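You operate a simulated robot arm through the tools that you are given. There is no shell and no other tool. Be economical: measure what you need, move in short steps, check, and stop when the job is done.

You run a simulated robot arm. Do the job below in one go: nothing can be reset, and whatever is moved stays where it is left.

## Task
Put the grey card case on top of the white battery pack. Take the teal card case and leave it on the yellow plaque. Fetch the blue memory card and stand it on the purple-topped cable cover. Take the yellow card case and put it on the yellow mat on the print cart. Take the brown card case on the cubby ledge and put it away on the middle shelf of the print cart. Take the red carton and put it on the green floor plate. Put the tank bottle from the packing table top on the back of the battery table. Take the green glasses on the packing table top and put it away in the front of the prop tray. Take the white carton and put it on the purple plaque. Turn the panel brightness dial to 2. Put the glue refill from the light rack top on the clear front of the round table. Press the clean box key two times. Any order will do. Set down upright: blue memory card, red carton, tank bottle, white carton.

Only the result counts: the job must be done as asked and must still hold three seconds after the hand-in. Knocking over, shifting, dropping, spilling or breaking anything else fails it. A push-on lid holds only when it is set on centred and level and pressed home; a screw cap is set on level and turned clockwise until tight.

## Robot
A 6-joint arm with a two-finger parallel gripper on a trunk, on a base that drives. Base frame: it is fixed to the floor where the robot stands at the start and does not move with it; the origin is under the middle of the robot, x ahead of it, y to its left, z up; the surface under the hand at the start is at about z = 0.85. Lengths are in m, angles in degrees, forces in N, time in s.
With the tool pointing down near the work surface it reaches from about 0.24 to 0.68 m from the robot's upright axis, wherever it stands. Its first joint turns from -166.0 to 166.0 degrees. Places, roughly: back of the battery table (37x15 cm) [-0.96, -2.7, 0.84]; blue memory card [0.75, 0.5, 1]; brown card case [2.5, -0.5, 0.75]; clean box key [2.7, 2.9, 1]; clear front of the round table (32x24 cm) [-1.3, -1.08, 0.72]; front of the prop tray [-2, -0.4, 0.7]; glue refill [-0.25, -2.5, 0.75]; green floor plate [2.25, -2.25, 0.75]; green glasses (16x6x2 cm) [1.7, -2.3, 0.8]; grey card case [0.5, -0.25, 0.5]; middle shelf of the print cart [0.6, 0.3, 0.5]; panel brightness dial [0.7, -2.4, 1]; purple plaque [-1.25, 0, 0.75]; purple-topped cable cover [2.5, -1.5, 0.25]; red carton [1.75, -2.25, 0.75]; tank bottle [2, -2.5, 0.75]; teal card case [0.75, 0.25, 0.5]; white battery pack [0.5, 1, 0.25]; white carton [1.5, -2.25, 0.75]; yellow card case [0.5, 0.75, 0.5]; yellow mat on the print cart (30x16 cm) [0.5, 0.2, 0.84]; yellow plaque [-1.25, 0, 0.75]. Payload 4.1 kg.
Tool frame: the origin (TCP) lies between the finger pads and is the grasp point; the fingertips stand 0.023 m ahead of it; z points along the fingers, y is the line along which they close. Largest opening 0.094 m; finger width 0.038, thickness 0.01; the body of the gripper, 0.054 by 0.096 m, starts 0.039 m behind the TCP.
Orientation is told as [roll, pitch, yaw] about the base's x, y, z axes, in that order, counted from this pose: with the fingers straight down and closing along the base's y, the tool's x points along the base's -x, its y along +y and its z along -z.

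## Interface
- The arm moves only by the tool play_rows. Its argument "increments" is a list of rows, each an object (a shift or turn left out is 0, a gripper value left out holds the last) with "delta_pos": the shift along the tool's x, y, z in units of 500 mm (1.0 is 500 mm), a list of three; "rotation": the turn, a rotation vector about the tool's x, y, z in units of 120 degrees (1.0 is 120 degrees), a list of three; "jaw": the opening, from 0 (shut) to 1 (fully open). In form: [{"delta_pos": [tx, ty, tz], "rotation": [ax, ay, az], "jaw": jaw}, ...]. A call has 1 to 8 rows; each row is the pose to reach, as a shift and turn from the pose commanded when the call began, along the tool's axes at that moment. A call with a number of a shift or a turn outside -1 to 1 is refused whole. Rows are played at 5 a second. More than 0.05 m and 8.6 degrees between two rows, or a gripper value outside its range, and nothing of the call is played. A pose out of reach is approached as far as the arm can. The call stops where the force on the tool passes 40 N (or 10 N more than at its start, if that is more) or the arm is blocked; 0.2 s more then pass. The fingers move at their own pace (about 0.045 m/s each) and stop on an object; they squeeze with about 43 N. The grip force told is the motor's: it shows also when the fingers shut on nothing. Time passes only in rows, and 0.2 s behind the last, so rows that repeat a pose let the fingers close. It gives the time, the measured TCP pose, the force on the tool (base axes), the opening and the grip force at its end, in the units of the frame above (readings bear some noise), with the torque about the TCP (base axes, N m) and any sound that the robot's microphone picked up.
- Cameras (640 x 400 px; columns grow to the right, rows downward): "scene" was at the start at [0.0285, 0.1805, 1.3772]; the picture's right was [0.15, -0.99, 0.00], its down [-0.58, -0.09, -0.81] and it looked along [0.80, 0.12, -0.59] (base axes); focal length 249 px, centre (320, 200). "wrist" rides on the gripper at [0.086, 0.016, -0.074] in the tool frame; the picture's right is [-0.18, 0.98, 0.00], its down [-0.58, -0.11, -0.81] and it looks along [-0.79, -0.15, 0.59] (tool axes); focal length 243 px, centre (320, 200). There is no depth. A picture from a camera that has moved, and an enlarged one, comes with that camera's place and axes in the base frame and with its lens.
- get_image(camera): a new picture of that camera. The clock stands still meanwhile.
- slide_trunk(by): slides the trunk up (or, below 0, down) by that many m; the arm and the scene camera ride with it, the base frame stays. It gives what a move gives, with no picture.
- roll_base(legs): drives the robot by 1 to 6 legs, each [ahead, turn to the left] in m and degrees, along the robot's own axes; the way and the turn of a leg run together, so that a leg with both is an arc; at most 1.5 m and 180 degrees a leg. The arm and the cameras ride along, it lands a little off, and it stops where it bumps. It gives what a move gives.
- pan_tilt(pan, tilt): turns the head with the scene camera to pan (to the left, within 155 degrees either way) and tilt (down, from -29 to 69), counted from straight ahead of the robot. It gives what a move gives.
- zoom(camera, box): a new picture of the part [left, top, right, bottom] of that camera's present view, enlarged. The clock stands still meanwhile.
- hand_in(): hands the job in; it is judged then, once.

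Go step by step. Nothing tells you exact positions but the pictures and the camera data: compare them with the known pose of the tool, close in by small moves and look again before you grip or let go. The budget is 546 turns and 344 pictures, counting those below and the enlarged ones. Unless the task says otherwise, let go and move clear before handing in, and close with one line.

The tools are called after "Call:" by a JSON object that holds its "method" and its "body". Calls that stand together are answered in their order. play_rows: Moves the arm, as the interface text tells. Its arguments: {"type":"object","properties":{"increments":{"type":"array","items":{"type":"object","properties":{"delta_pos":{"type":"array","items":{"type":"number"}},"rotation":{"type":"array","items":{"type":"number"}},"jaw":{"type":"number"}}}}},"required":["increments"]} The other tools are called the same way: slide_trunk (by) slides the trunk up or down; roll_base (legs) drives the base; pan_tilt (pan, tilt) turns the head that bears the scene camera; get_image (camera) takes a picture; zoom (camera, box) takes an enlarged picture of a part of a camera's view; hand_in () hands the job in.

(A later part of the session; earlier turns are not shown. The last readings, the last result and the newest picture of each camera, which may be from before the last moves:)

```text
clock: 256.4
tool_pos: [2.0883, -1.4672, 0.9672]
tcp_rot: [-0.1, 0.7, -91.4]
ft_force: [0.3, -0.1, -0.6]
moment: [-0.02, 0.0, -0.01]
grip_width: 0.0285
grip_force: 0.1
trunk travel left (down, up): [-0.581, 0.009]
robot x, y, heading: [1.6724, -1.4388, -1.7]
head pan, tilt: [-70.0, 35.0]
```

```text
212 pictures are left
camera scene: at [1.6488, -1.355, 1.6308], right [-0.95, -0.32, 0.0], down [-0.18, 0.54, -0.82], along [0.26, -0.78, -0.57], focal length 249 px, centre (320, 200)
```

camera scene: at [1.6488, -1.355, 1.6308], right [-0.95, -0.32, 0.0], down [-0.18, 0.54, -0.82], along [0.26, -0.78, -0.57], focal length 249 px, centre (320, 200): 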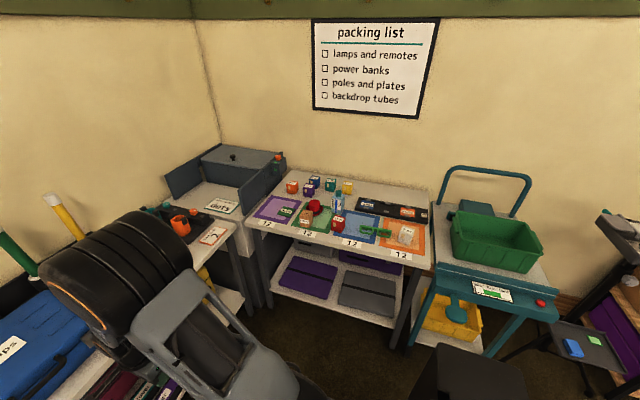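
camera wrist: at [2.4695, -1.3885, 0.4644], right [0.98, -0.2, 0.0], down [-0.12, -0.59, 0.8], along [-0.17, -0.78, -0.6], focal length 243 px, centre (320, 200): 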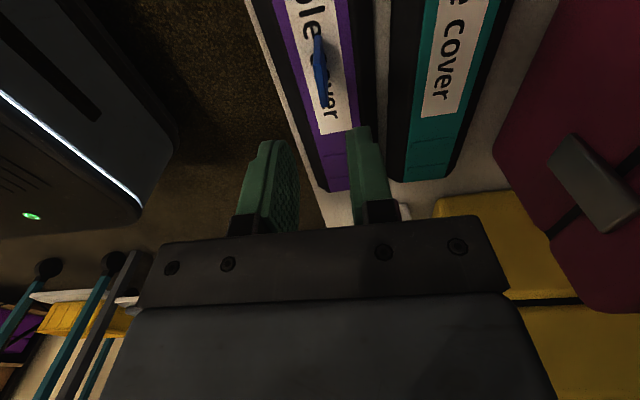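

Call:
{"method": "roll_base", "body": {"legs": [[0, -88]]}}

Call:
{"method": "play_rows", "body": {"increments": [{"rotation": [0, 0, -0.07]}, {"rotation": [0, 0, -0.14]}, {"rotation": [0, 0, -0.21]}, {"rotation": [0, 0, -0.28]}, {"rotation": [0, 0, -0.35]}, {"rotation": [0, 0, -0.42], "jaw": 1}]}}

Call:
{"method": "play_rows", "body": {"increments": [{"rotation": [0, 0, -0.07]}, {"rotation": [0, 0, -0.14]}, {"rotation": [0, 0, -0.21]}, {"rotation": [0, 0, -0.28]}, {"rotation": [0, 0, -0.33]}]}}

Call:
{"method": "pan_tilt", "body": {"pan": 0, "tilt": 50}}

Call:
{"method": "get_image", "body": {"camera": "scene"}}

Call:
{"method": "get_image", "body": {"camera": "wrist"}}

```text
clock: 260.5
tool_pos: [1.6674, -1.8564, 0.9675]
tcp_rot: [0.0, 0.7, -178.6]
ft_force: [0.2, 0.3, -0.6]
moment: [0.02, -0.01, -0.01]
grip_width: 0.0282
grip_force: 0.1
trunk travel left (down, up): [-0.581, 0.009]
robot x, y, heading: [1.6722, -1.4407, -88.7]
head pan, tilt: [-70.0, 35.0]
```

```text
clock: 261.9
tool_pos: [1.6684, -1.8559, 0.9672]
tcp_rot: [0.5, 0.5, -128.0]
ft_force: [-0.6, 0.5, 0.2]
moment: [0.01, 0.03, 0.01]
grip_width: 0.0631
grip_force: 0.1
trunk travel left (down, up): [-0.581, 0.009]
robot x, y, heading: [1.6722, -1.4405, -88.7]
head pan, tilt: [-70.0, 35.0]
```

```text
clock: 263.1
tool_pos: [1.6679, -1.8556, 0.9669]
tcp_rot: [0.7, 0.1, -88.3]
ft_force: [-0.1, -0.7, -0.5]
moment: [-0.01, 0.01, 0.0]
grip_width: 0.0939
grip_force: 0.0
trunk travel left (down, up): [-0.581, 0.009]
robot x, y, heading: [1.6734, -1.4389, -88.6]
head pan, tilt: [-70.0, 35.0]
```

```text
clock: 264.5
tool_pos: [1.6681, -1.8555, 0.9673]
tcp_rot: [0.8, 0.1, -88.6]
ft_force: [0.2, -0.3, 0.0]
moment: [0.0, 0.02, -0.01]
grip_width: 0.094
grip_force: 0.0
trunk travel left (down, up): [-0.581, 0.009]
robot x, y, heading: [1.6711, -1.4429, -88.7]
head pan, tilt: [0.0, 50.0]
```

```text
211 pictures are left
camera scene: at [1.8432, -1.4529, 1.6091], right [-1.0, -0.02, 0.0], down [-0.02, 0.77, -0.64], along [0.01, -0.64, -0.77], focal length 249 px, centre (320, 200)
```

scene: 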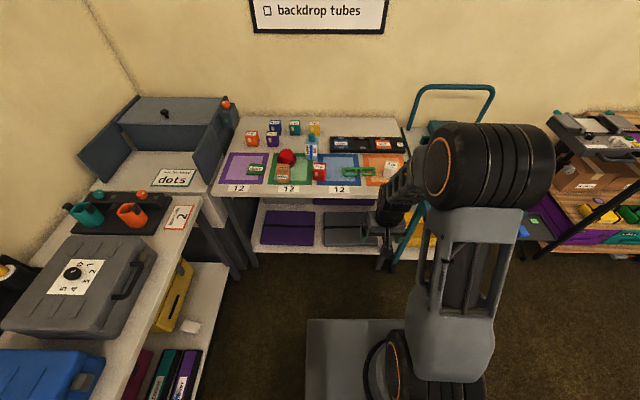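

```text
210 pictures are left
camera wrist: at [1.6822, -1.7683, 1.0428], right [0.99, -0.16, 0.01], down [-0.1, -0.59, 0.8], along [-0.12, -0.79, -0.59], focal length 243 px, centre (320, 200)
```

wrist: 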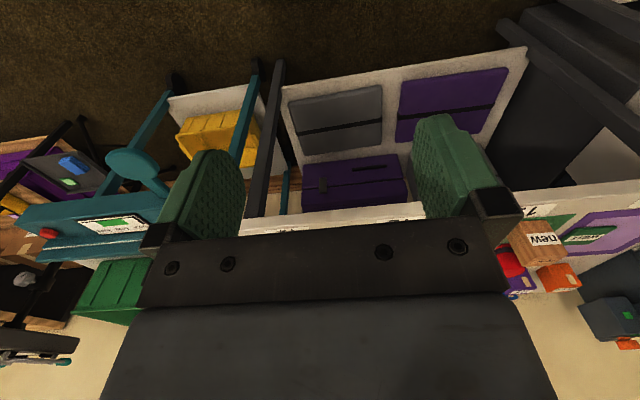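

Call:
{"method": "zoom", "body": {"camera": "scene", "box": [205, 105, 425, 215]}}

Call:
{"method": "zoom", "body": {"camera": "scene", "box": [390, 70, 640, 260]}}

```text
2.91 times, centred on (315, 160) of scene
camera zoom: at [1.8432, -1.4529, 1.6091], right [-1.0, -0.02, 0.0], down [-0.02, 0.77, -0.64], along [0.01, -0.64, -0.77], focal length 724 px, centre (334, 316)
```

zoom: 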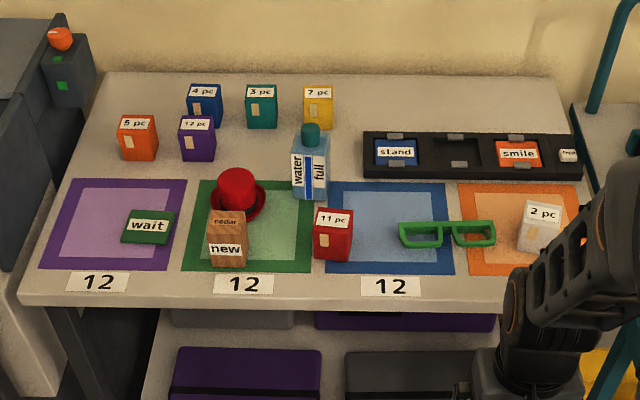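

```text
2.11 times, centred on (515, 165) of scene
camera zoom: at [1.8432, -1.4529, 1.6091], right [-1.0, -0.02, 0.0], down [-0.02, 0.77, -0.64], along [0.01, -0.64, -0.77], focal length 524 px, centre (-90, 274)
```

zoom: 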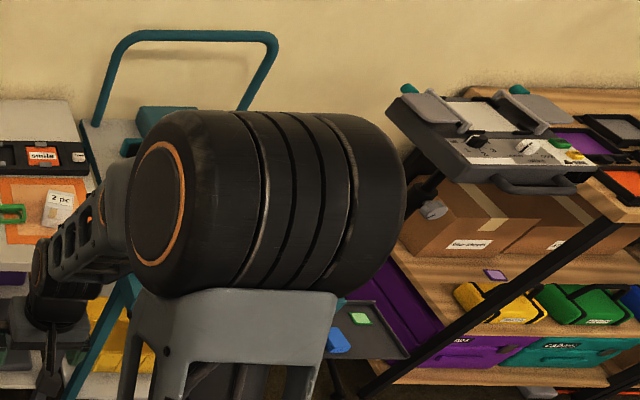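

Red carton "11 pc" ≈ (1.86, -2.29), green "wait" floor plate ≈ (2.17, -2.34). I'll reposition closer to the packing table.

Call:
{"method": "roll_base", "body": {"legs": [[0, 40], [0.4, 0], [0, -41]]}}

Call:
{"method": "get_image", "body": {"camera": "scene"}}

Call:
{"method": "get_image", "body": {"camera": "wrist"}}

```text
clock: 270.8
tool_pos: [1.9221, -2.1537, 0.967]
tcp_rot: [0.6, 0.1, -89.6]
ft_force: [0.2, 0.0, 0.5]
moment: [-0.01, 0.02, 0.0]
grip_width: 0.094
grip_force: 0.0
trunk travel left (down, up): [-0.581, 0.009]
robot x, y, heading: [1.9375, -1.7385, -89.5]
head pan, tilt: [0.0, 50.0]
```

```text
207 pictures are left
camera scene: at [2.1046, -1.7541, 1.6091], right [-1.0, 0.0, 0.0], down [0.0, 0.77, -0.64], along [0.0, -0.64, -0.77], focal length 249 px, centre (320, 200)
```

scene: 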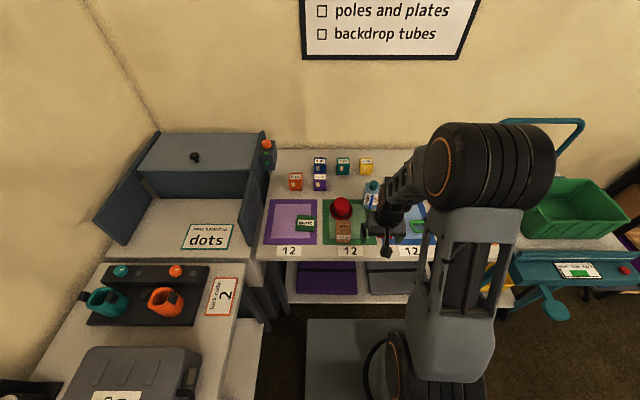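

```text
206 pictures are left
camera wrist: at [1.9377, -2.0665, 1.0428], right [0.98, -0.18, 0.01], down [-0.12, -0.58, 0.8], along [-0.14, -0.79, -0.59], focal length 243 px, centre (320, 200)
```

wrist: 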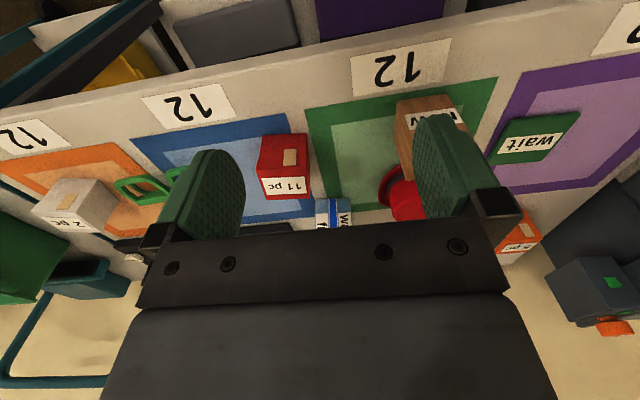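

Table z≈0.756; red carton centre ≈ (1.85, -2.31), top 0.832. Moving above it.

Call:
{"method": "play_rows", "body": {"increments": [{"delta_pos": [-0.07, -0.05, 0]}, {"delta_pos": [-0.14, -0.1, 0.02]}, {"delta_pos": [-0.21, -0.146, 0.06]}, {"delta_pos": [-0.27, -0.146, 0.12]}, {"delta_pos": [-0.311, -0.146, 0.19]}]}}

Call:
{"method": "get_image", "body": {"camera": "wrist"}}

```text
clock: 272.0
tool_pos: [1.8502, -2.3101, 0.8718]
tcp_rot: [0.7, 0.0, -89.7]
ft_force: [0.0, -0.5, -1.0]
moment: [-0.03, 0.01, -0.04]
grip_width: 0.094
grip_force: 0.0
trunk travel left (down, up): [-0.581, 0.009]
robot x, y, heading: [1.9336, -1.7404, -90.1]
head pan, tilt: [0.0, 50.0]
```

```text
205 pictures are left
camera wrist: at [1.8665, -2.2236, 0.9463], right [0.98, -0.18, 0.01], down [-0.12, -0.58, 0.8], along [-0.14, -0.79, -0.59], focal length 243 px, centre (320, 200)
```

wrist: 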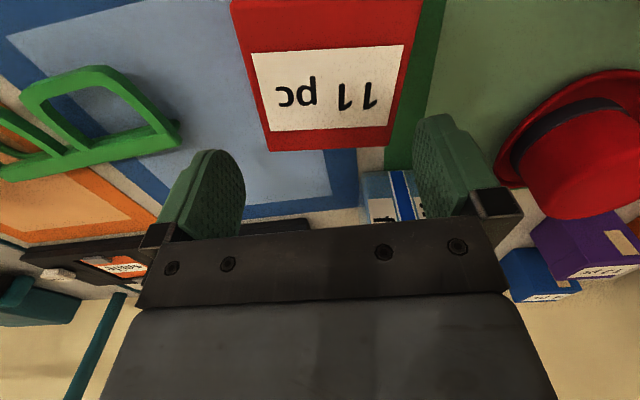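

Call:
{"method": "play_rows", "body": {"increments": [{"delta_pos": [0.026, 0.016, 0.0]}, {"delta_pos": [0.026, 0.016, 0.07]}, {"delta_pos": [0.026, 0.016, 0.134]}]}}

Call:
{"method": "get_image", "body": {"camera": "wrist"}}

```text
clock: 272.8
tool_pos: [1.8595, -2.2981, 0.8249]
tcp_rot: [0.8, 0.4, -89.8]
ft_force: [2.5, 8.0, 9.8]
moment: [0.01, 0.54, -0.49]
grip_width: 0.093
grip_force: 0.0
trunk travel left (down, up): [-0.581, 0.009]
robot x, y, heading: [1.9363, -1.7404, -89.9]
head pan, tilt: [0.0, 50.0]
stopped in row 3: the force on the tool passed its limit at 66 N (the readings are from after the stop); the commanded pose is now the measured one
```

```text
204 pictures are left
camera wrist: at [1.8748, -2.2106, 0.901], right [0.98, -0.18, 0.01], down [-0.12, -0.59, 0.8], along [-0.14, -0.79, -0.6], focal length 243 px, centre (320, 200)
```

wrist: 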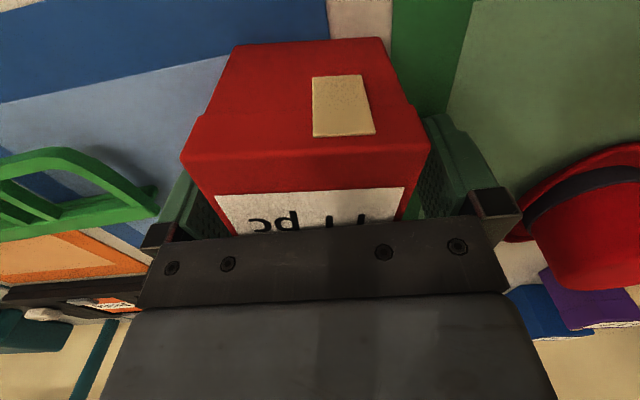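

Contact too early—one finger probably touched the carton's lid edge. I'll rise and re-measure.

Call:
{"method": "play_rows", "body": {"increments": [{"delta_pos": [0, 0, -0.06]}, {"delta_pos": [0, 0, -0.14]}, {"delta_pos": [0, 0, -0.2]}]}}

Call:
{"method": "get_image", "body": {"camera": "wrist"}}

Call:
{"method": "zoom", "body": {"camera": "scene", "box": [280, 170, 420, 260]}}

```text
clock: 273.6
tool_pos: [1.8594, -2.2979, 0.9239]
tcp_rot: [0.7, 0.2, -89.7]
ft_force: [0.5, 0.9, 0.1]
moment: [0.0, -0.02, 0.0]
grip_width: 0.0942
grip_force: 0.1
trunk travel left (down, up): [-0.581, 0.009]
robot x, y, heading: [1.935, -1.7335, -89.9]
head pan, tilt: [0.0, 50.0]
```

```text
203 pictures are left
camera wrist: at [1.8749, -2.2113, 0.9994], right [0.98, -0.18, 0.01], down [-0.12, -0.58, 0.8], along [-0.14, -0.79, -0.6], focal length 243 px, centre (320, 200)
```

wrist: 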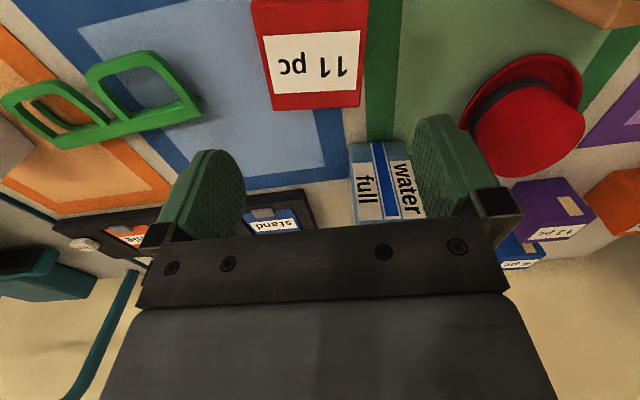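

```text
4.44 times, centred on (350, 215) of scene
camera zoom: at [2.1048, -1.754, 1.609], right [-1.0, 0.0, 0.0], down [0.0, 0.77, -0.64], along [0.0, -0.64, -0.77], focal length 1106 px, centre (187, 133)
```

zoom: 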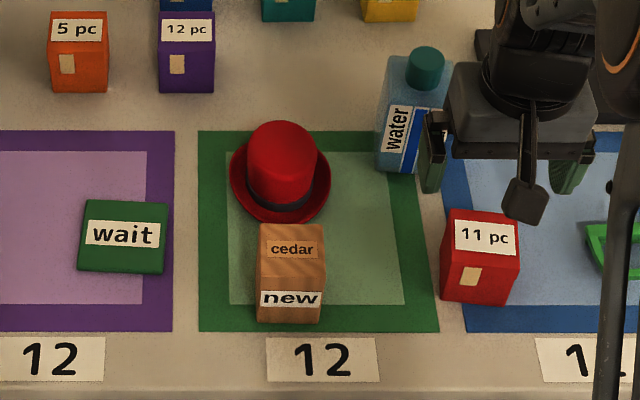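

The carton is taller than thought (top ≈0.855, body touched it) and turned about -8°. I'll rotate to match and re-approach, centred at (1.861, -2.273).

Call:
{"method": "play_rows", "body": {"increments": [{"delta_pos": [0.05, 0.004, 0], "rotation": [0, 0, 0.07]}, {"delta_pos": [0.05, 0.004, 0.09], "rotation": [0, 0, 0.07]}, {"delta_pos": [0.05, 0.004, 0.175], "rotation": [0, 0, 0.07]}]}}

Call:
{"method": "get_image", "body": {"camera": "wrist"}}

```text
clock: 274.4
tool_pos: [1.8602, -2.2731, 0.8343]
tcp_rot: [0.7, 0.3, -98.3]
ft_force: [0.0, 0.8, 0.7]
moment: [0.0, 0.01, -0.02]
grip_width: 0.094
grip_force: 0.0
trunk travel left (down, up): [-0.581, 0.009]
robot x, y, heading: [1.9345, -1.7377, -89.7]
head pan, tilt: [0.0, 50.0]
```

```text
201 pictures are left
camera wrist: at [1.8891, -2.1905, 0.9109], right [0.95, -0.32, 0.01], down [-0.2, -0.56, 0.8], along [-0.25, -0.76, -0.6], focal length 243 px, centre (320, 200)
```

wrist: 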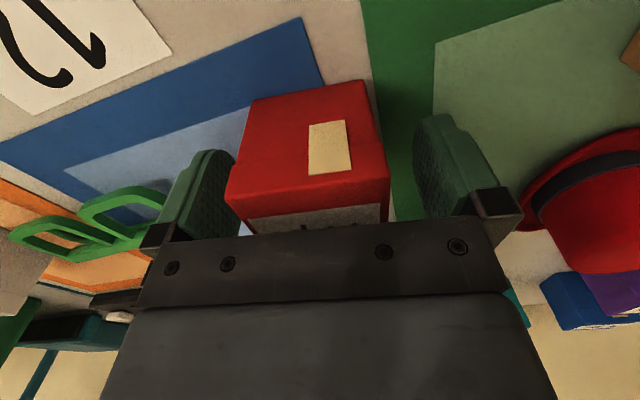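

Call:
{"method": "play_rows", "body": {"increments": [{"delta_pos": [0, -0.01, 0]}, {"delta_pos": [0, -0.01, 0], "jaw": 0.3}, {"delta_pos": [0, -0.01, 0], "jaw": 0}, {"delta_pos": [0, -0.01, 0], "jaw": 0}, {"delta_pos": [0, -0.01, 0], "jaw": 0}]}}

Call:
{"method": "play_rows", "body": {"increments": [{"delta_pos": [0, 0, -0.08]}, {"delta_pos": [0, 0, -0.16]}, {"delta_pos": [0, 0, -0.22]}]}}

Call:
{"method": "get_image", "body": {"camera": "wrist"}}

Call:
{"method": "zoom", "body": {"camera": "scene", "box": [260, 130, 440, 260]}}

```text
clock: 275.6
tool_pos: [1.856, -2.2729, 0.8358]
tcp_rot: [0.6, 0.3, -98.1]
ft_force: [-0.4, -0.2, 1.1]
moment: [0.0, 0.08, 0.01]
grip_width: 0.0537
grip_force: 42.7
trunk travel left (down, up): [-0.581, 0.009]
robot x, y, heading: [1.9387, -1.7389, -89.8]
head pan, tilt: [0.0, 50.0]
```

```text
clock: 276.4
tool_pos: [1.8548, -2.2727, 0.9461]
tcp_rot: [0.6, 0.3, -98.2]
ft_force: [-0.6, 0.4, -1.5]
moment: [0.0, -0.03, -0.01]
grip_width: 0.0538
grip_force: 43.2
trunk travel left (down, up): [-0.581, 0.009]
robot x, y, heading: [1.9341, -1.7392, -89.9]
head pan, tilt: [0.0, 50.0]
```

```text
200 pictures are left
camera wrist: at [1.8828, -2.1895, 1.0223], right [0.95, -0.32, 0.01], down [-0.2, -0.56, 0.8], along [-0.25, -0.76, -0.6], focal length 243 px, centre (320, 200)
```

wrist: 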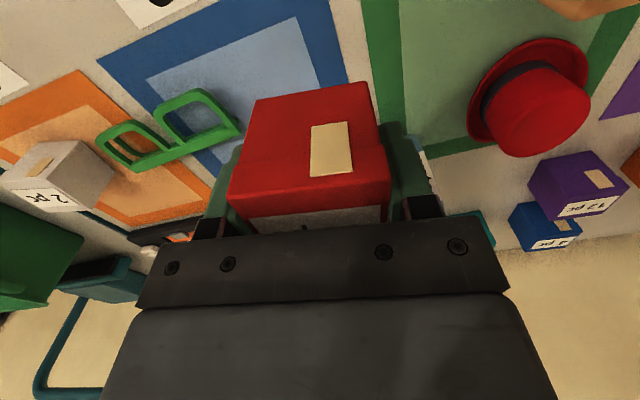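

```text
3.08 times, centred on (350, 195) of scene
camera zoom: at [2.1048, -1.7542, 1.609], right [-1.0, 0.0, 0.0], down [0.0, 0.77, -0.64], along [0.0, -0.64, -0.77], focal length 766 px, centre (228, 215)
```

zoom: 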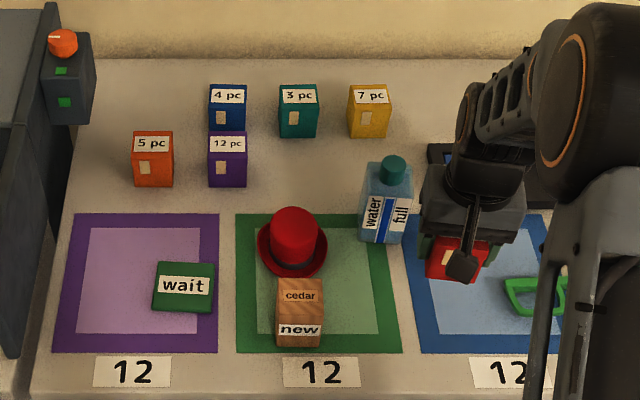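

Held. The green "wait" plate is at ≈(2.164, -2.328). I'll carry the carton over, high enough to clear the hat.

Call:
{"method": "play_rows", "body": {"increments": [{"delta_pos": [0, 0, -0.09]}, {"delta_pos": [-0.003, 0.088, -0.11], "rotation": [0, 0, -0.02]}, {"delta_pos": [-0.006, 0.178, -0.11], "rotation": [0, 0, -0.04]}, {"delta_pos": [-0.009, 0.268, -0.11], "rotation": [0, 0, -0.06]}, {"delta_pos": [-0.012, 0.358, -0.11], "rotation": [0, 0, -0.07]}, {"delta_pos": [-0.015, 0.448, -0.11], "rotation": [0, 0, -0.07]}, {"delta_pos": [-0.018, 0.538, -0.11], "rotation": [0, 0, -0.07]}, {"delta_pos": [-0.021, 0.627, -0.11], "rotation": [0, 0, -0.07]}]}}

Call:
{"method": "get_image", "body": {"camera": "wrist"}}

Call:
{"method": "zoom", "body": {"camera": "scene", "box": [240, 150, 400, 260]}}

```text
clock: 278.1
tool_pos: [2.163, -2.3286, 1.0046]
tcp_rot: [0.6, 0.2, -89.7]
ft_force: [0.6, 0.6, -1.8]
moment: [0.01, -0.02, -0.01]
grip_width: 0.0538
grip_force: 43.5
trunk travel left (down, up): [-0.581, 0.009]
robot x, y, heading: [1.9395, -1.7418, -89.8]
head pan, tilt: [0.0, 50.0]
```

```text
198 pictures are left
camera wrist: at [2.1803, -2.2414, 1.0806], right [0.98, -0.18, 0.01], down [-0.12, -0.58, 0.8], along [-0.14, -0.79, -0.6], focal length 243 px, centre (320, 200)
```

wrist: 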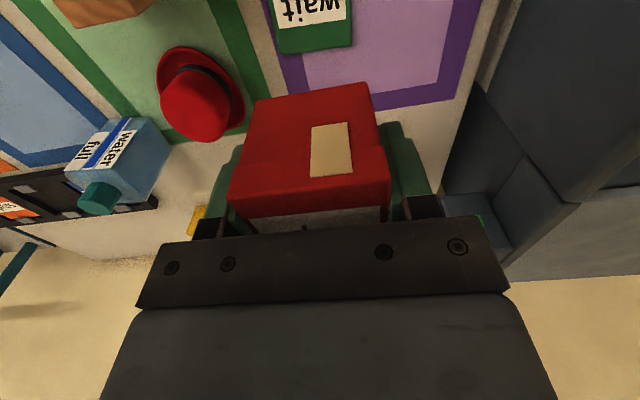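

```text
3.64 times, centred on (320, 205) of scene
camera zoom: at [2.1056, -1.7545, 1.609], right [-1.0, 0.0, 0.0], down [0.0, 0.77, -0.64], along [0.0, -0.64, -0.77], focal length 905 px, centre (320, 182)
```

zoom: 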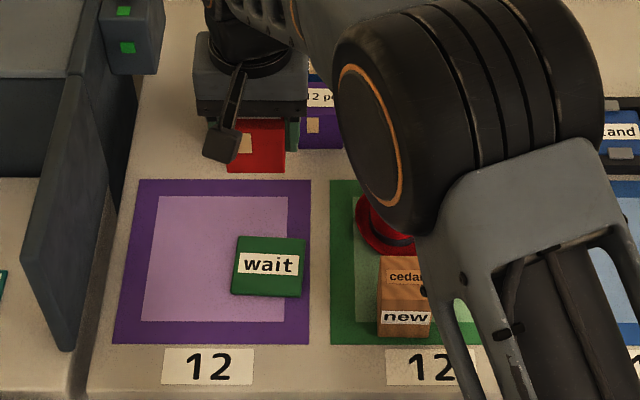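

Call:
{"method": "play_rows", "body": {"increments": [{"delta_pos": [0, 0, 0.09]}, {"delta_pos": [0, 0, 0.18]}, {"delta_pos": [0, 0, 0.25]}, {"delta_pos": [0, 0, 0.286]}]}}

Call:
{"method": "get_image", "body": {"camera": "wrist"}}

Call:
{"method": "zoom", "body": {"camera": "scene", "box": [240, 150, 400, 260]}}

```text
clock: 279.1
tool_pos: [2.1658, -2.3266, 0.8614]
tcp_rot: [0.7, 0.2, -89.6]
ft_force: [-0.2, -0.3, -1.0]
moment: [-0.03, -0.01, -0.01]
grip_width: 0.0537
grip_force: 42.7
trunk travel left (down, up): [-0.581, 0.009]
robot x, y, heading: [1.9384, -1.7359, -89.7]
head pan, tilt: [0.0, 50.0]
```

```text
196 pictures are left
camera wrist: at [2.1809, -2.2404, 0.9368], right [0.98, -0.18, 0.01], down [-0.12, -0.58, 0.8], along [-0.14, -0.79, -0.6], focal length 243 px, centre (320, 200)
```

wrist: 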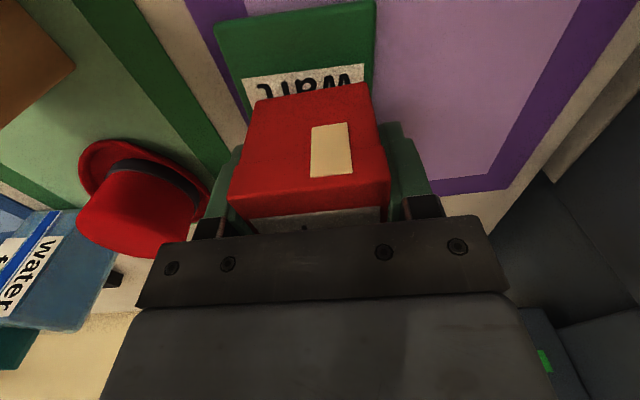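

```text
3.64 times, centred on (320, 205) of scene
camera zoom: at [2.1051, -1.7546, 1.6091], right [-1.0, 0.0, 0.0], down [0.0, 0.77, -0.64], along [0.0, -0.64, -0.77], focal length 905 px, centre (320, 182)
```

zoom: 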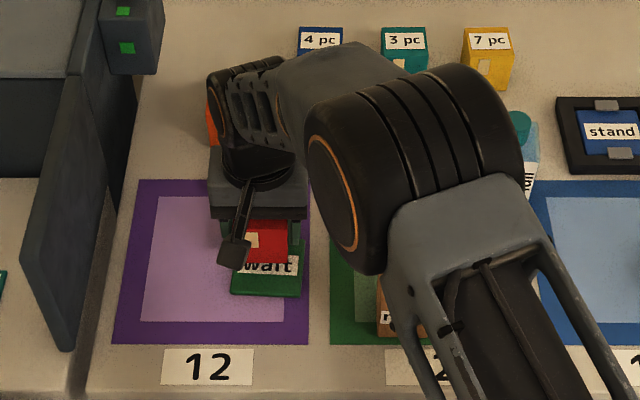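

Call:
{"method": "play_rows", "body": {"increments": [{"delta_pos": [0, 0, 0.01]}, {"delta_pos": [0, 0, 0.018]}, {"delta_pos": [0, 0, 0.024]}]}}

```text
clock: 279.9
tool_pos: [2.165, -2.3269, 0.8492]
tcp_rot: [0.7, 0.2, -89.8]
ft_force: [0.4, -1.1, -2.1]
moment: [-0.02, -0.01, 0.01]
grip_width: 0.0536
grip_force: 42.6
trunk travel left (down, up): [-0.581, 0.009]
robot x, y, heading: [1.9351, -1.7377, -89.6]
head pan, tilt: [0.0, 50.0]
```

Call:
{"method": "play_rows", "body": {"increments": [{"delta_pos": [0, 0, 0.004]}, {"delta_pos": [0, 0, 0.008]}, {"delta_pos": [0, 0, 0.012]}]}}

```text
clock: 280.8
tool_pos: [2.1648, -2.3269, 0.844]
tcp_rot: [0.7, 0.2, -89.7]
ft_force: [-0.1, -0.2, -0.8]
moment: [-0.02, 0.06, 0.0]
grip_width: 0.0536
grip_force: 42.7
trunk travel left (down, up): [-0.581, 0.009]
robot x, y, heading: [1.934, -1.7399, -89.8]
head pan, tilt: [0.0, 50.0]
```

Call:
{"method": "play_rows", "body": {"increments": [{"delta_pos": [0, 0, 0.004]}, {"delta_pos": [0, 0, 0.008]}, {"delta_pos": [0, 0, 0.012]}]}}

Call:
{"method": "get_image", "body": {"camera": "wrist"}}

```text
clock: 281.6
tool_pos: [2.1649, -2.3282, 0.8431]
tcp_rot: [0.8, -0.2, -89.7]
ft_force: [-1.5, 0.6, 29.1]
moment: [0.67, 0.73, 0.02]
grip_width: 0.0537
grip_force: 42.8
trunk travel left (down, up): [-0.581, 0.009]
robot x, y, heading: [1.9354, -1.7398, -90.0]
head pan, tilt: [0.0, 50.0]
```

```text
194 pictures are left
camera wrist: at [2.1805, -2.2402, 0.9172], right [0.98, -0.18, 0.01], down [-0.12, -0.58, 0.81], along [-0.14, -0.8, -0.59], focal length 243 px, centre (320, 200)
```

wrist: 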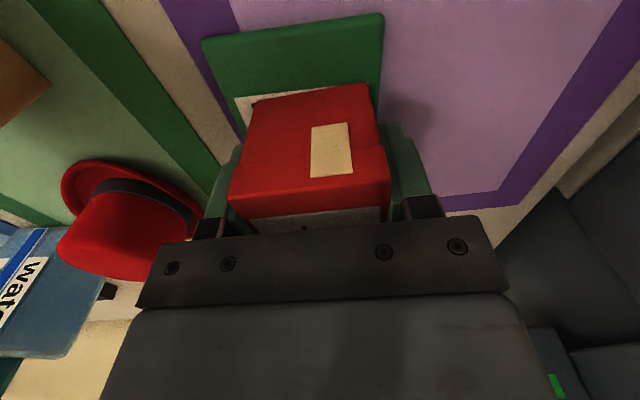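

The carton sits about 2 cm too far back on the plate. I'll lift slightly, shift forward 22 mm and set it again.

Call:
{"method": "play_rows", "body": {"increments": [{"delta_pos": [0, 0, -0.03]}, {"delta_pos": [0.044, -0.006, -0.03]}, {"delta_pos": [0.044, -0.006, -0.014]}, {"delta_pos": [0.044, -0.006, -0.008]}]}}

Call:
{"method": "get_image", "body": {"camera": "wrist"}}

```text
clock: 282.6
tool_pos: [2.1599, -2.3043, 0.8433]
tcp_rot: [0.7, 0.2, -89.7]
ft_force: [0.2, 2.5, 5.0]
moment: [0.1, 0.13, -0.03]
grip_width: 0.0536
grip_force: 43.0
trunk travel left (down, up): [-0.581, 0.009]
robot x, y, heading: [1.9365, -1.7409, -89.7]
head pan, tilt: [0.0, 50.0]
```

```text
193 pictures are left
camera wrist: at [2.1771, -2.2178, 0.9181], right [0.98, -0.18, 0.01], down [-0.12, -0.58, 0.8], along [-0.14, -0.79, -0.6], focal length 243 px, centre (320, 200)
```

wrist: 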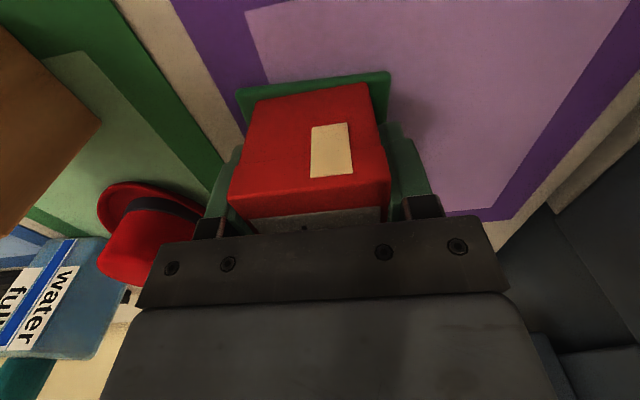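

Call:
{"method": "play_rows", "body": {"increments": [{"jaw": 0.75}, {"jaw": 0.85}, {"jaw": 0.85}, {"delta_pos": [0, 0, -0.06]}, {"delta_pos": [0, 0, -0.15]}, {"delta_pos": [0, 0, -0.24]}, {"delta_pos": [0, 0, -0.32]}]}}

Call:
{"method": "get_image", "body": {"camera": "wrist"}}

Call:
{"method": "get_image", "body": {"camera": "scene"}}

```text
clock: 284.1
tool_pos: [2.1581, -2.305, 1.0041]
tcp_rot: [0.6, 0.2, -89.7]
ft_force: [0.0, 0.1, 0.0]
moment: [-0.02, 0.02, 0.0]
grip_width: 0.0798
grip_force: 0.1
trunk travel left (down, up): [-0.581, 0.009]
robot x, y, heading: [1.9351, -1.7363, -90.0]
head pan, tilt: [0.0, 50.0]
```

```text
192 pictures are left
camera wrist: at [2.1751, -2.2187, 1.0786], right [0.98, -0.18, 0.01], down [-0.12, -0.59, 0.8], along [-0.14, -0.79, -0.6], focal length 243 px, centre (320, 200)
```

wrist: 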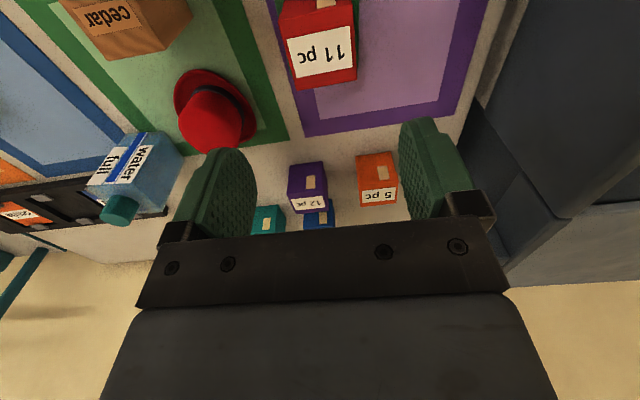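

```text
191 pictures are left
camera scene: at [2.1047, -1.7539, 1.609], right [-1.0, 0.0, 0.0], down [0.0, 0.77, -0.64], along [0.0, -0.64, -0.77], focal length 249 px, centre (320, 200)
```

scene: 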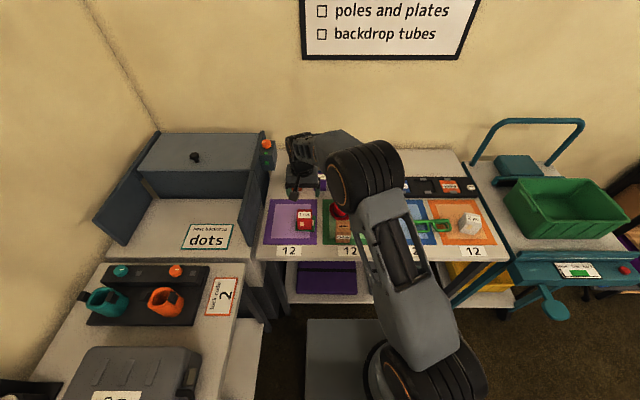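

Red carton is upright on the green plate. Next the tank bottle at ≈(1.89, -2.43); I'll move a little closer and look.

Call:
{"method": "roll_base", "body": {"legs": [[0.06, 0]]}}

Call:
{"method": "play_rows", "body": {"increments": [{"delta_pos": [0, -0.09, -0.02]}, {"delta_pos": [0, -0.18, -0.04]}, {"delta_pos": [0, -0.27, -0.04]}, {"delta_pos": [0, -0.36, -0.04]}, {"delta_pos": [0, -0.45, -0.04]}, {"delta_pos": [0, -0.53, -0.04]}]}}

Call:
{"method": "get_image", "body": {"camera": "wrist"}}

Call:
{"method": "zoom", "body": {"camera": "scene", "box": [280, 130, 440, 250]}}

```text
clock: 285.1
tool_pos: [2.1592, -2.3654, 1.0024]
tcp_rot: [0.6, 0.3, -89.8]
ft_force: [-0.5, 0.1, 0.0]
moment: [0.03, -0.02, 0.0]
grip_width: 0.0797
grip_force: 0.1
trunk travel left (down, up): [-0.581, 0.009]
robot x, y, heading: [1.9354, -1.8, -89.8]
head pan, tilt: [0.0, 50.0]
```

```text
clock: 286.5
tool_pos: [1.892, -2.3664, 1.0193]
tcp_rot: [0.7, 0.2, -89.7]
ft_force: [-0.3, 0.4, -0.1]
moment: [0.0, -0.01, -0.03]
grip_width: 0.08
grip_force: 0.1
trunk travel left (down, up): [-0.581, 0.009]
robot x, y, heading: [1.9372, -1.7978, -90.0]
head pan, tilt: [0.0, 50.0]
```

```text
190 pictures are left
camera wrist: at [1.9079, -2.2803, 1.095], right [0.98, -0.18, 0.01], down [-0.12, -0.58, 0.8], along [-0.14, -0.79, -0.6], focal length 243 px, centre (320, 200)
```

wrist: 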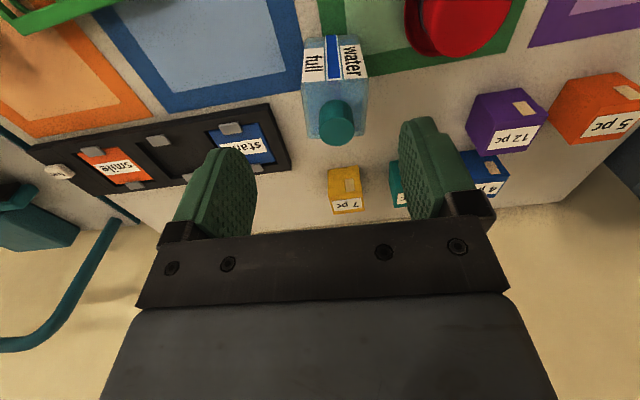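

```text
3.33 times, centred on (360, 190) of scene
camera zoom: at [2.1043, -1.8142, 1.6092], right [-1.0, 0.0, 0.0], down [0.0, 0.77, -0.64], along [0.0, -0.64, -0.77], focal length 830 px, centre (187, 233)
```

zoom: 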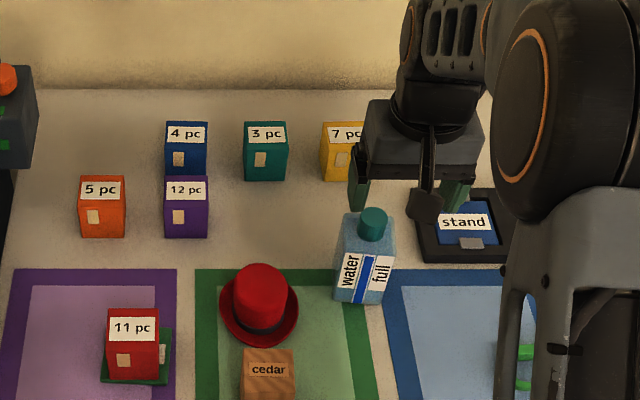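

Bottle centre ≈ (1.896, -2.43), cap top ≈ 0.88. I'll open fully, move above and lower part way.

Call:
{"method": "play_rows", "body": {"increments": [{"delta_pos": [-0.06, 0.004, 0.02], "jaw": 1}, {"delta_pos": [-0.124, 0.008, 0.06], "jaw": 1}, {"delta_pos": [-0.124, 0.008, 0.14], "jaw": 1}, {"delta_pos": [-0.124, 0.008, 0.2], "jaw": 1}]}}

Call:
{"method": "get_image", "body": {"camera": "wrist"}}

Call:
{"method": "zoom", "body": {"camera": "scene", "box": [300, 130, 440, 230]}}

```text
clock: 287.5
tool_pos: [1.8978, -2.4281, 0.9184]
tcp_rot: [0.7, 0.2, -89.6]
ft_force: [0.0, 0.2, 0.1]
moment: [0.02, 0.0, 0.0]
grip_width: 0.094
grip_force: 0.1
trunk travel left (down, up): [-0.581, 0.009]
robot x, y, heading: [1.9373, -1.8002, -90.0]
head pan, tilt: [0.0, 50.0]
```

```text
188 pictures are left
camera wrist: at [1.9147, -2.3424, 0.9946], right [0.98, -0.18, 0.01], down [-0.12, -0.58, 0.8], along [-0.14, -0.79, -0.6], focal length 243 px, centre (320, 200)
```

wrist: 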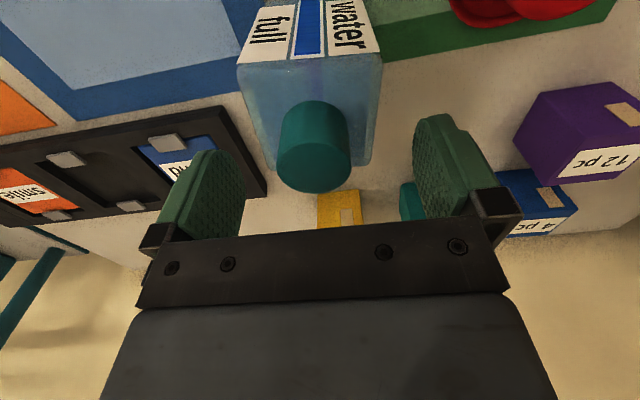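

```text
4.00 times, centred on (370, 180) of scene
camera zoom: at [2.1049, -1.8144, 1.6091], right [-1.0, 0.0, 0.0], down [0.0, 0.77, -0.64], along [0.0, -0.64, -0.77], focal length 996 px, centre (120, 280)
```

zoom: 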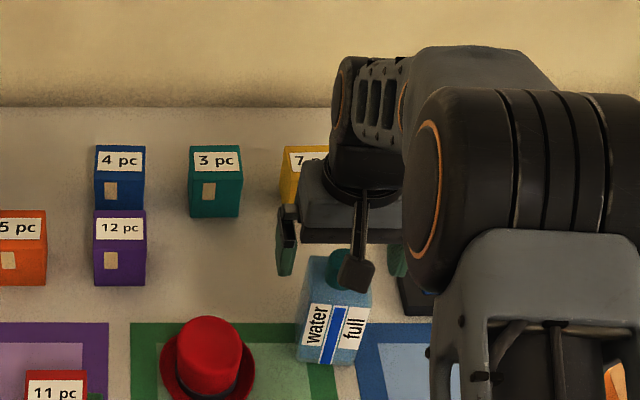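

The cap is tall (top ≈0.91), so a top grasp would only catch the shoulder. I'll back off and approach from the front with a 45° tilt instead.

Call:
{"method": "play_rows", "body": {"increments": [{"delta_pos": [0, 0, -0.09]}, {"delta_pos": [0.08, 0, -0.12]}, {"delta_pos": [0.17, 0, -0.12]}, {"delta_pos": [0.26, 0, -0.12]}, {"delta_pos": [0.34, 0, -0.12]}]}}

Call:
{"method": "play_rows", "body": {"increments": [{"rotation": [0, -0.0625, 0]}, {"rotation": [0, -0.125, 0]}, {"rotation": [0, -0.1875, 0]}, {"rotation": [0, -0.25, 0]}, {"rotation": [0, -0.3125, 0]}, {"rotation": [0, -0.375, 0]}]}}

Call:
{"method": "get_image", "body": {"camera": "wrist"}}

Call:
{"method": "get_image", "body": {"camera": "scene"}}

```text
clock: 288.7
tool_pos: [1.8983, -2.2578, 0.9806]
tcp_rot: [0.7, 0.1, -89.8]
ft_force: [-0.2, 0.2, 0.3]
moment: [-0.01, 0.0, -0.05]
grip_width: 0.0941
grip_force: 0.2
trunk travel left (down, up): [-0.581, 0.009]
robot x, y, heading: [1.9382, -1.7982, -89.7]
head pan, tilt: [0.0, 50.0]
```

```text
clock: 290.1
tool_pos: [1.9052, -2.2567, 0.9809]
tcp_rot: [0.6, -44.2, -83.6]
ft_force: [-6.3, -0.8, 0.8]
moment: [0.07, -0.31, 0.16]
grip_width: 0.094
grip_force: 0.0
out of reach, approached as far as the arm can: row 4, 5, 6
trunk travel left (down, up): [-0.581, 0.009]
robot x, y, heading: [1.9376, -1.7999, -89.9]
head pan, tilt: [0.0, 50.0]
```

```text
186 pictures are left
camera wrist: at [1.9085, -2.1413, 0.9746], right [0.99, -0.01, 0.14], down [-0.14, 0.13, 0.98], along [-0.03, -0.99, 0.13], focal length 243 px, centre (320, 200)
```

wrist: 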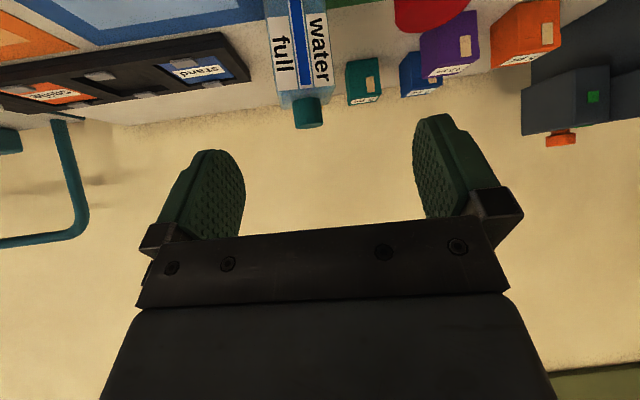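

```text
185 pictures are left
camera scene: at [2.1041, -1.8145, 1.6092], right [-1.0, 0.0, 0.0], down [0.0, 0.77, -0.64], along [0.0, -0.64, -0.77], focal length 249 px, centre (320, 200)
```

scene: 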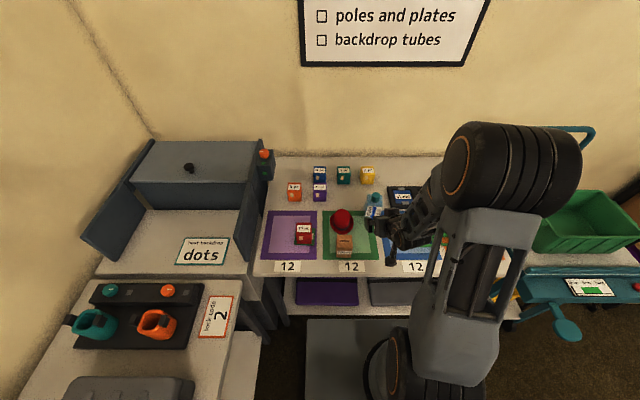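

Call:
{"method": "roll_base", "body": {"legs": [[-0.12, 0]]}}

Call:
{"method": "play_rows", "body": {"increments": [{"delta_pos": [-0.06, 0, 0.06]}, {"delta_pos": [-0.1, 0, 0.13]}, {"delta_pos": [-0.12, 0, 0.22]}, {"delta_pos": [-0.09, 0, 0.31]}, {"delta_pos": [-0.07, 0, 0.4]}, {"delta_pos": [-0.056, 0, 0.47]}]}}

Call:
{"method": "get_image", "body": {"camera": "wrist"}}

Call:
{"method": "zoom", "body": {"camera": "scene", "box": [300, 130, 440, 230]}}

```text
clock: 291.4
tool_pos: [1.8943, -2.139, 0.9824]
tcp_rot: [1.5, -44.7, -90.5]
ft_force: [-0.8, 0.1, 0.9]
moment: [-0.02, 0.03, 0.02]
grip_width: 0.0939
grip_force: 0.1
trunk travel left (down, up): [-0.581, 0.009]
robot x, y, heading: [1.9388, -1.6768, -89.9]
head pan, tilt: [0.0, 50.0]
```

```text
clock: 292.8
tool_pos: [1.8958, -2.3259, 0.8347]
tcp_rot: [2.1, -44.7, -90.5]
ft_force: [0.1, 0.3, 0.0]
moment: [-0.03, 0.03, -0.02]
grip_width: 0.094
grip_force: 0.1
trunk travel left (down, up): [-0.581, 0.009]
robot x, y, heading: [1.9361, -1.6795, -89.7]
head pan, tilt: [0.0, 50.0]
```

```text
184 pictures are left
camera wrist: at [1.9109, -2.2117, 0.8275], right [0.98, -0.11, 0.16], down [-0.14, 0.15, 0.98], along [-0.13, -0.98, 0.13], focal length 243 px, centre (320, 200)
```

wrist: 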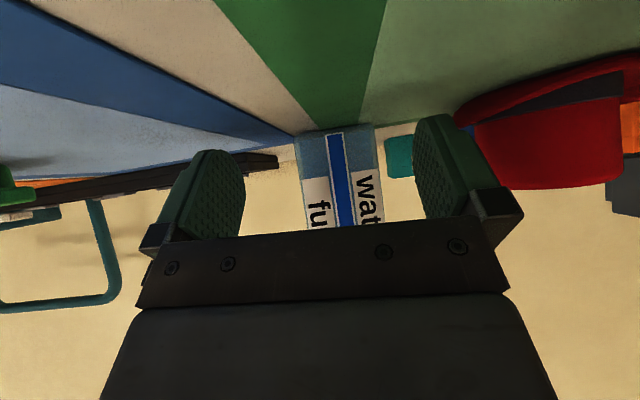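

```text
4.00 times, centred on (370, 180) of scene
camera zoom: at [2.1046, -1.6947, 1.6091], right [-1.0, 0.0, 0.0], down [0.0, 0.77, -0.64], along [0.0, -0.64, -0.77], focal length 996 px, centre (120, 280)
```

zoom: 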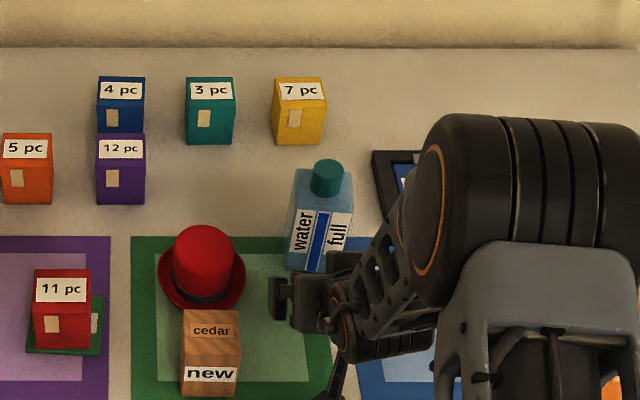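

Call:
{"method": "play_rows", "body": {"increments": [{"delta_pos": [-0.04, 0.002, 0.055], "rotation": [0.0124, 0, -0.0124], "jaw": 0.92}, {"delta_pos": [-0.08, 0.004, 0.115], "rotation": [0.0124, 0, -0.0124]}, {"delta_pos": [-0.122, 0.004, 0.172], "rotation": [0.0124, 0, -0.0124]}]}}

Call:
{"method": "get_image", "body": {"camera": "wrist"}}

Call:
{"method": "zoom", "body": {"camera": "scene", "box": [300, 130, 440, 230]}}

```text
clock: 293.6
tool_pos: [1.9033, -2.42, 0.8314]
tcp_rot: [-1.5, -46.0, -88.4]
ft_force: [-1.5, 48.3, 57.7]
moment: [1.11, -2.67, 2.09]
grip_width: 0.0852
grip_force: 0.0
out of reach, approached as far as the arm can: row 1
trunk travel left (down, up): [-0.581, 0.009]
robot x, y, heading: [1.9345, -1.6844, -89.5]
head pan, tilt: [0.0, 50.0]
```

```text
182 pictures are left
camera wrist: at [1.9195, -2.306, 0.8217], right [0.99, -0.12, 0.11], down [-0.09, 0.17, 0.98], along [-0.14, -0.98, 0.16], focal length 243 px, centre (320, 200)
```

wrist: 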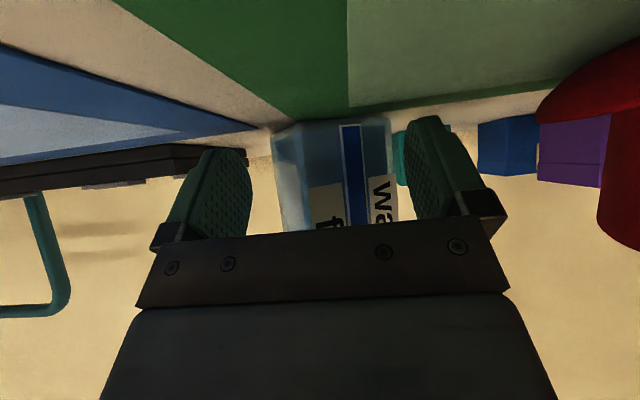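

```text
4.00 times, centred on (370, 180) of scene
camera zoom: at [2.1042, -1.6699, 1.6111], right [-1.0, 0.0, 0.0], down [0.0, 0.76, -0.65], along [0.0, -0.65, -0.76], focal length 996 px, centre (120, 280)
```

zoom: 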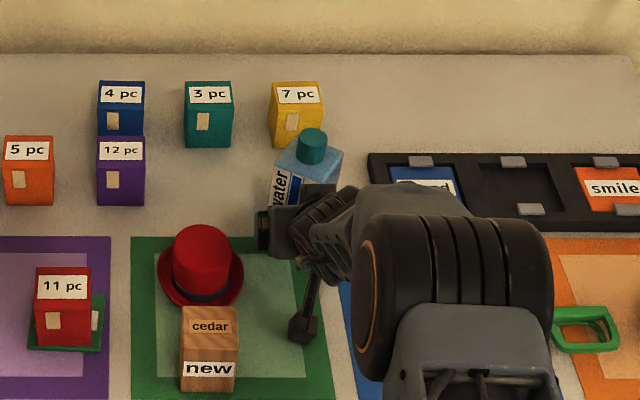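

The palm has pressed the bottle's shoulder and pushed it back a little; it is still upright. I'll back off along the axis by 1 cm.

Call:
{"method": "play_rows", "body": {"increments": [{"delta_pos": [0, 0, -0.015]}, {"delta_pos": [0, 0, -0.03]}]}}

Call:
{"method": "get_image", "body": {"camera": "wrist"}}

Call:
{"method": "zoom", "body": {"camera": "scene", "box": [300, 130, 440, 230]}}

```text
clock: 294.2
tool_pos: [1.903, -2.4205, 0.8318]
tcp_rot: [-1.3, -45.4, -88.5]
ft_force: [1.2, -11.4, 25.2]
moment: [-0.46, -1.22, -0.84]
grip_width: 0.0875
grip_force: 1.1
trunk travel left (down, up): [-0.581, 0.009]
robot x, y, heading: [1.9364, -1.6787, -89.6]
head pan, tilt: [0.0, 50.0]
```

```text
180 pictures are left
camera wrist: at [1.9185, -2.307, 0.8226], right [0.99, -0.12, 0.12], down [-0.1, 0.17, 0.98], along [-0.14, -0.98, 0.15], focal length 243 px, centre (320, 200)
```

wrist: 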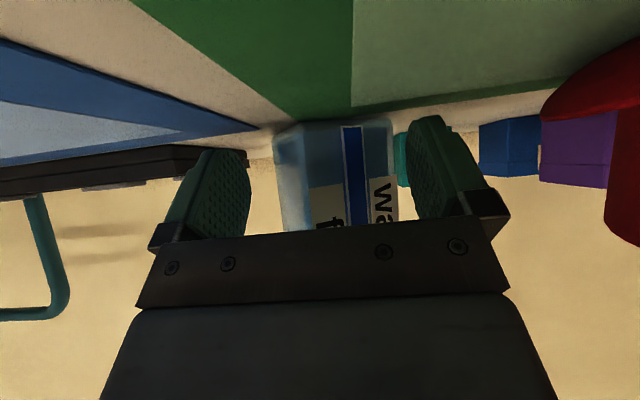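

```text
4.00 times, centred on (370, 180) of scene
camera zoom: at [2.1048, -1.6935, 1.6084], right [-1.0, 0.0, 0.0], down [0.0, 0.77, -0.64], along [0.0, -0.64, -0.77], focal length 996 px, centre (120, 280)
```

zoom: 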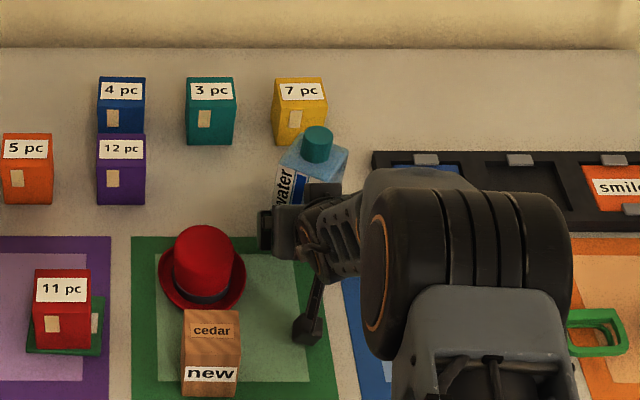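

Call:
{"method": "play_rows", "body": {"increments": [{"delta_pos": [0, 0, -0.03]}, {"delta_pos": [0, 0, -0.06]}, {"delta_pos": [0, 0, -0.08]}]}}

Call:
{"method": "get_image", "body": {"camera": "wrist"}}

Call:
{"method": "zoom", "body": {"camera": "scene", "box": [320, 130, 420, 200]}}

```text
clock: 295.0
tool_pos: [1.9021, -2.3899, 0.8551]
tcp_rot: [-1.2, -44.6, -88.3]
ft_force: [-0.2, 0.5, 0.5]
moment: [-0.02, -0.02, 0.0]
grip_width: 0.0865
grip_force: 0.0
trunk travel left (down, up): [-0.581, 0.009]
robot x, y, heading: [1.937, -1.6797, -89.9]
head pan, tilt: [0.0, 50.0]
```

```text
178 pictures are left
camera wrist: at [1.917, -2.2747, 0.8477], right [0.99, -0.12, 0.11], down [-0.1, 0.15, 0.98], along [-0.13, -0.98, 0.14], focal length 243 px, centre (320, 200)
```

wrist: 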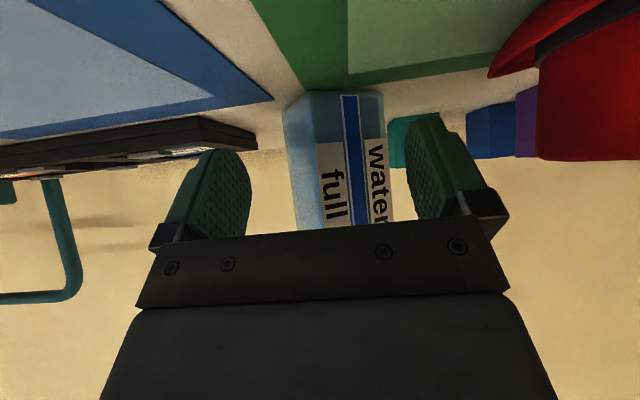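

```text
5.71 times, centred on (370, 165) of scene
camera zoom: at [2.1046, -1.694, 1.609], right [-1.0, 0.0, 0.0], down [0.0, 0.77, -0.64], along [0.0, -0.64, -0.77], focal length 1423 px, centre (34, 400)
```

zoom: 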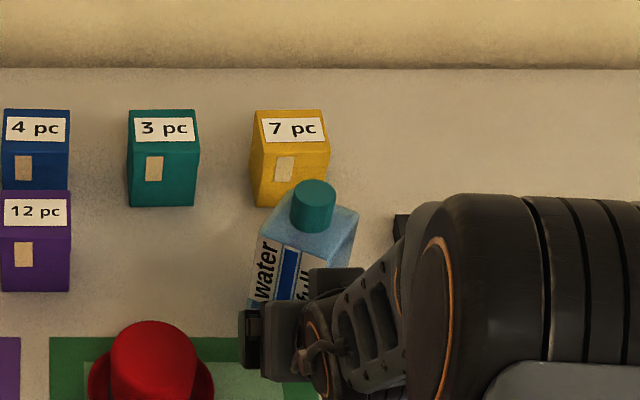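

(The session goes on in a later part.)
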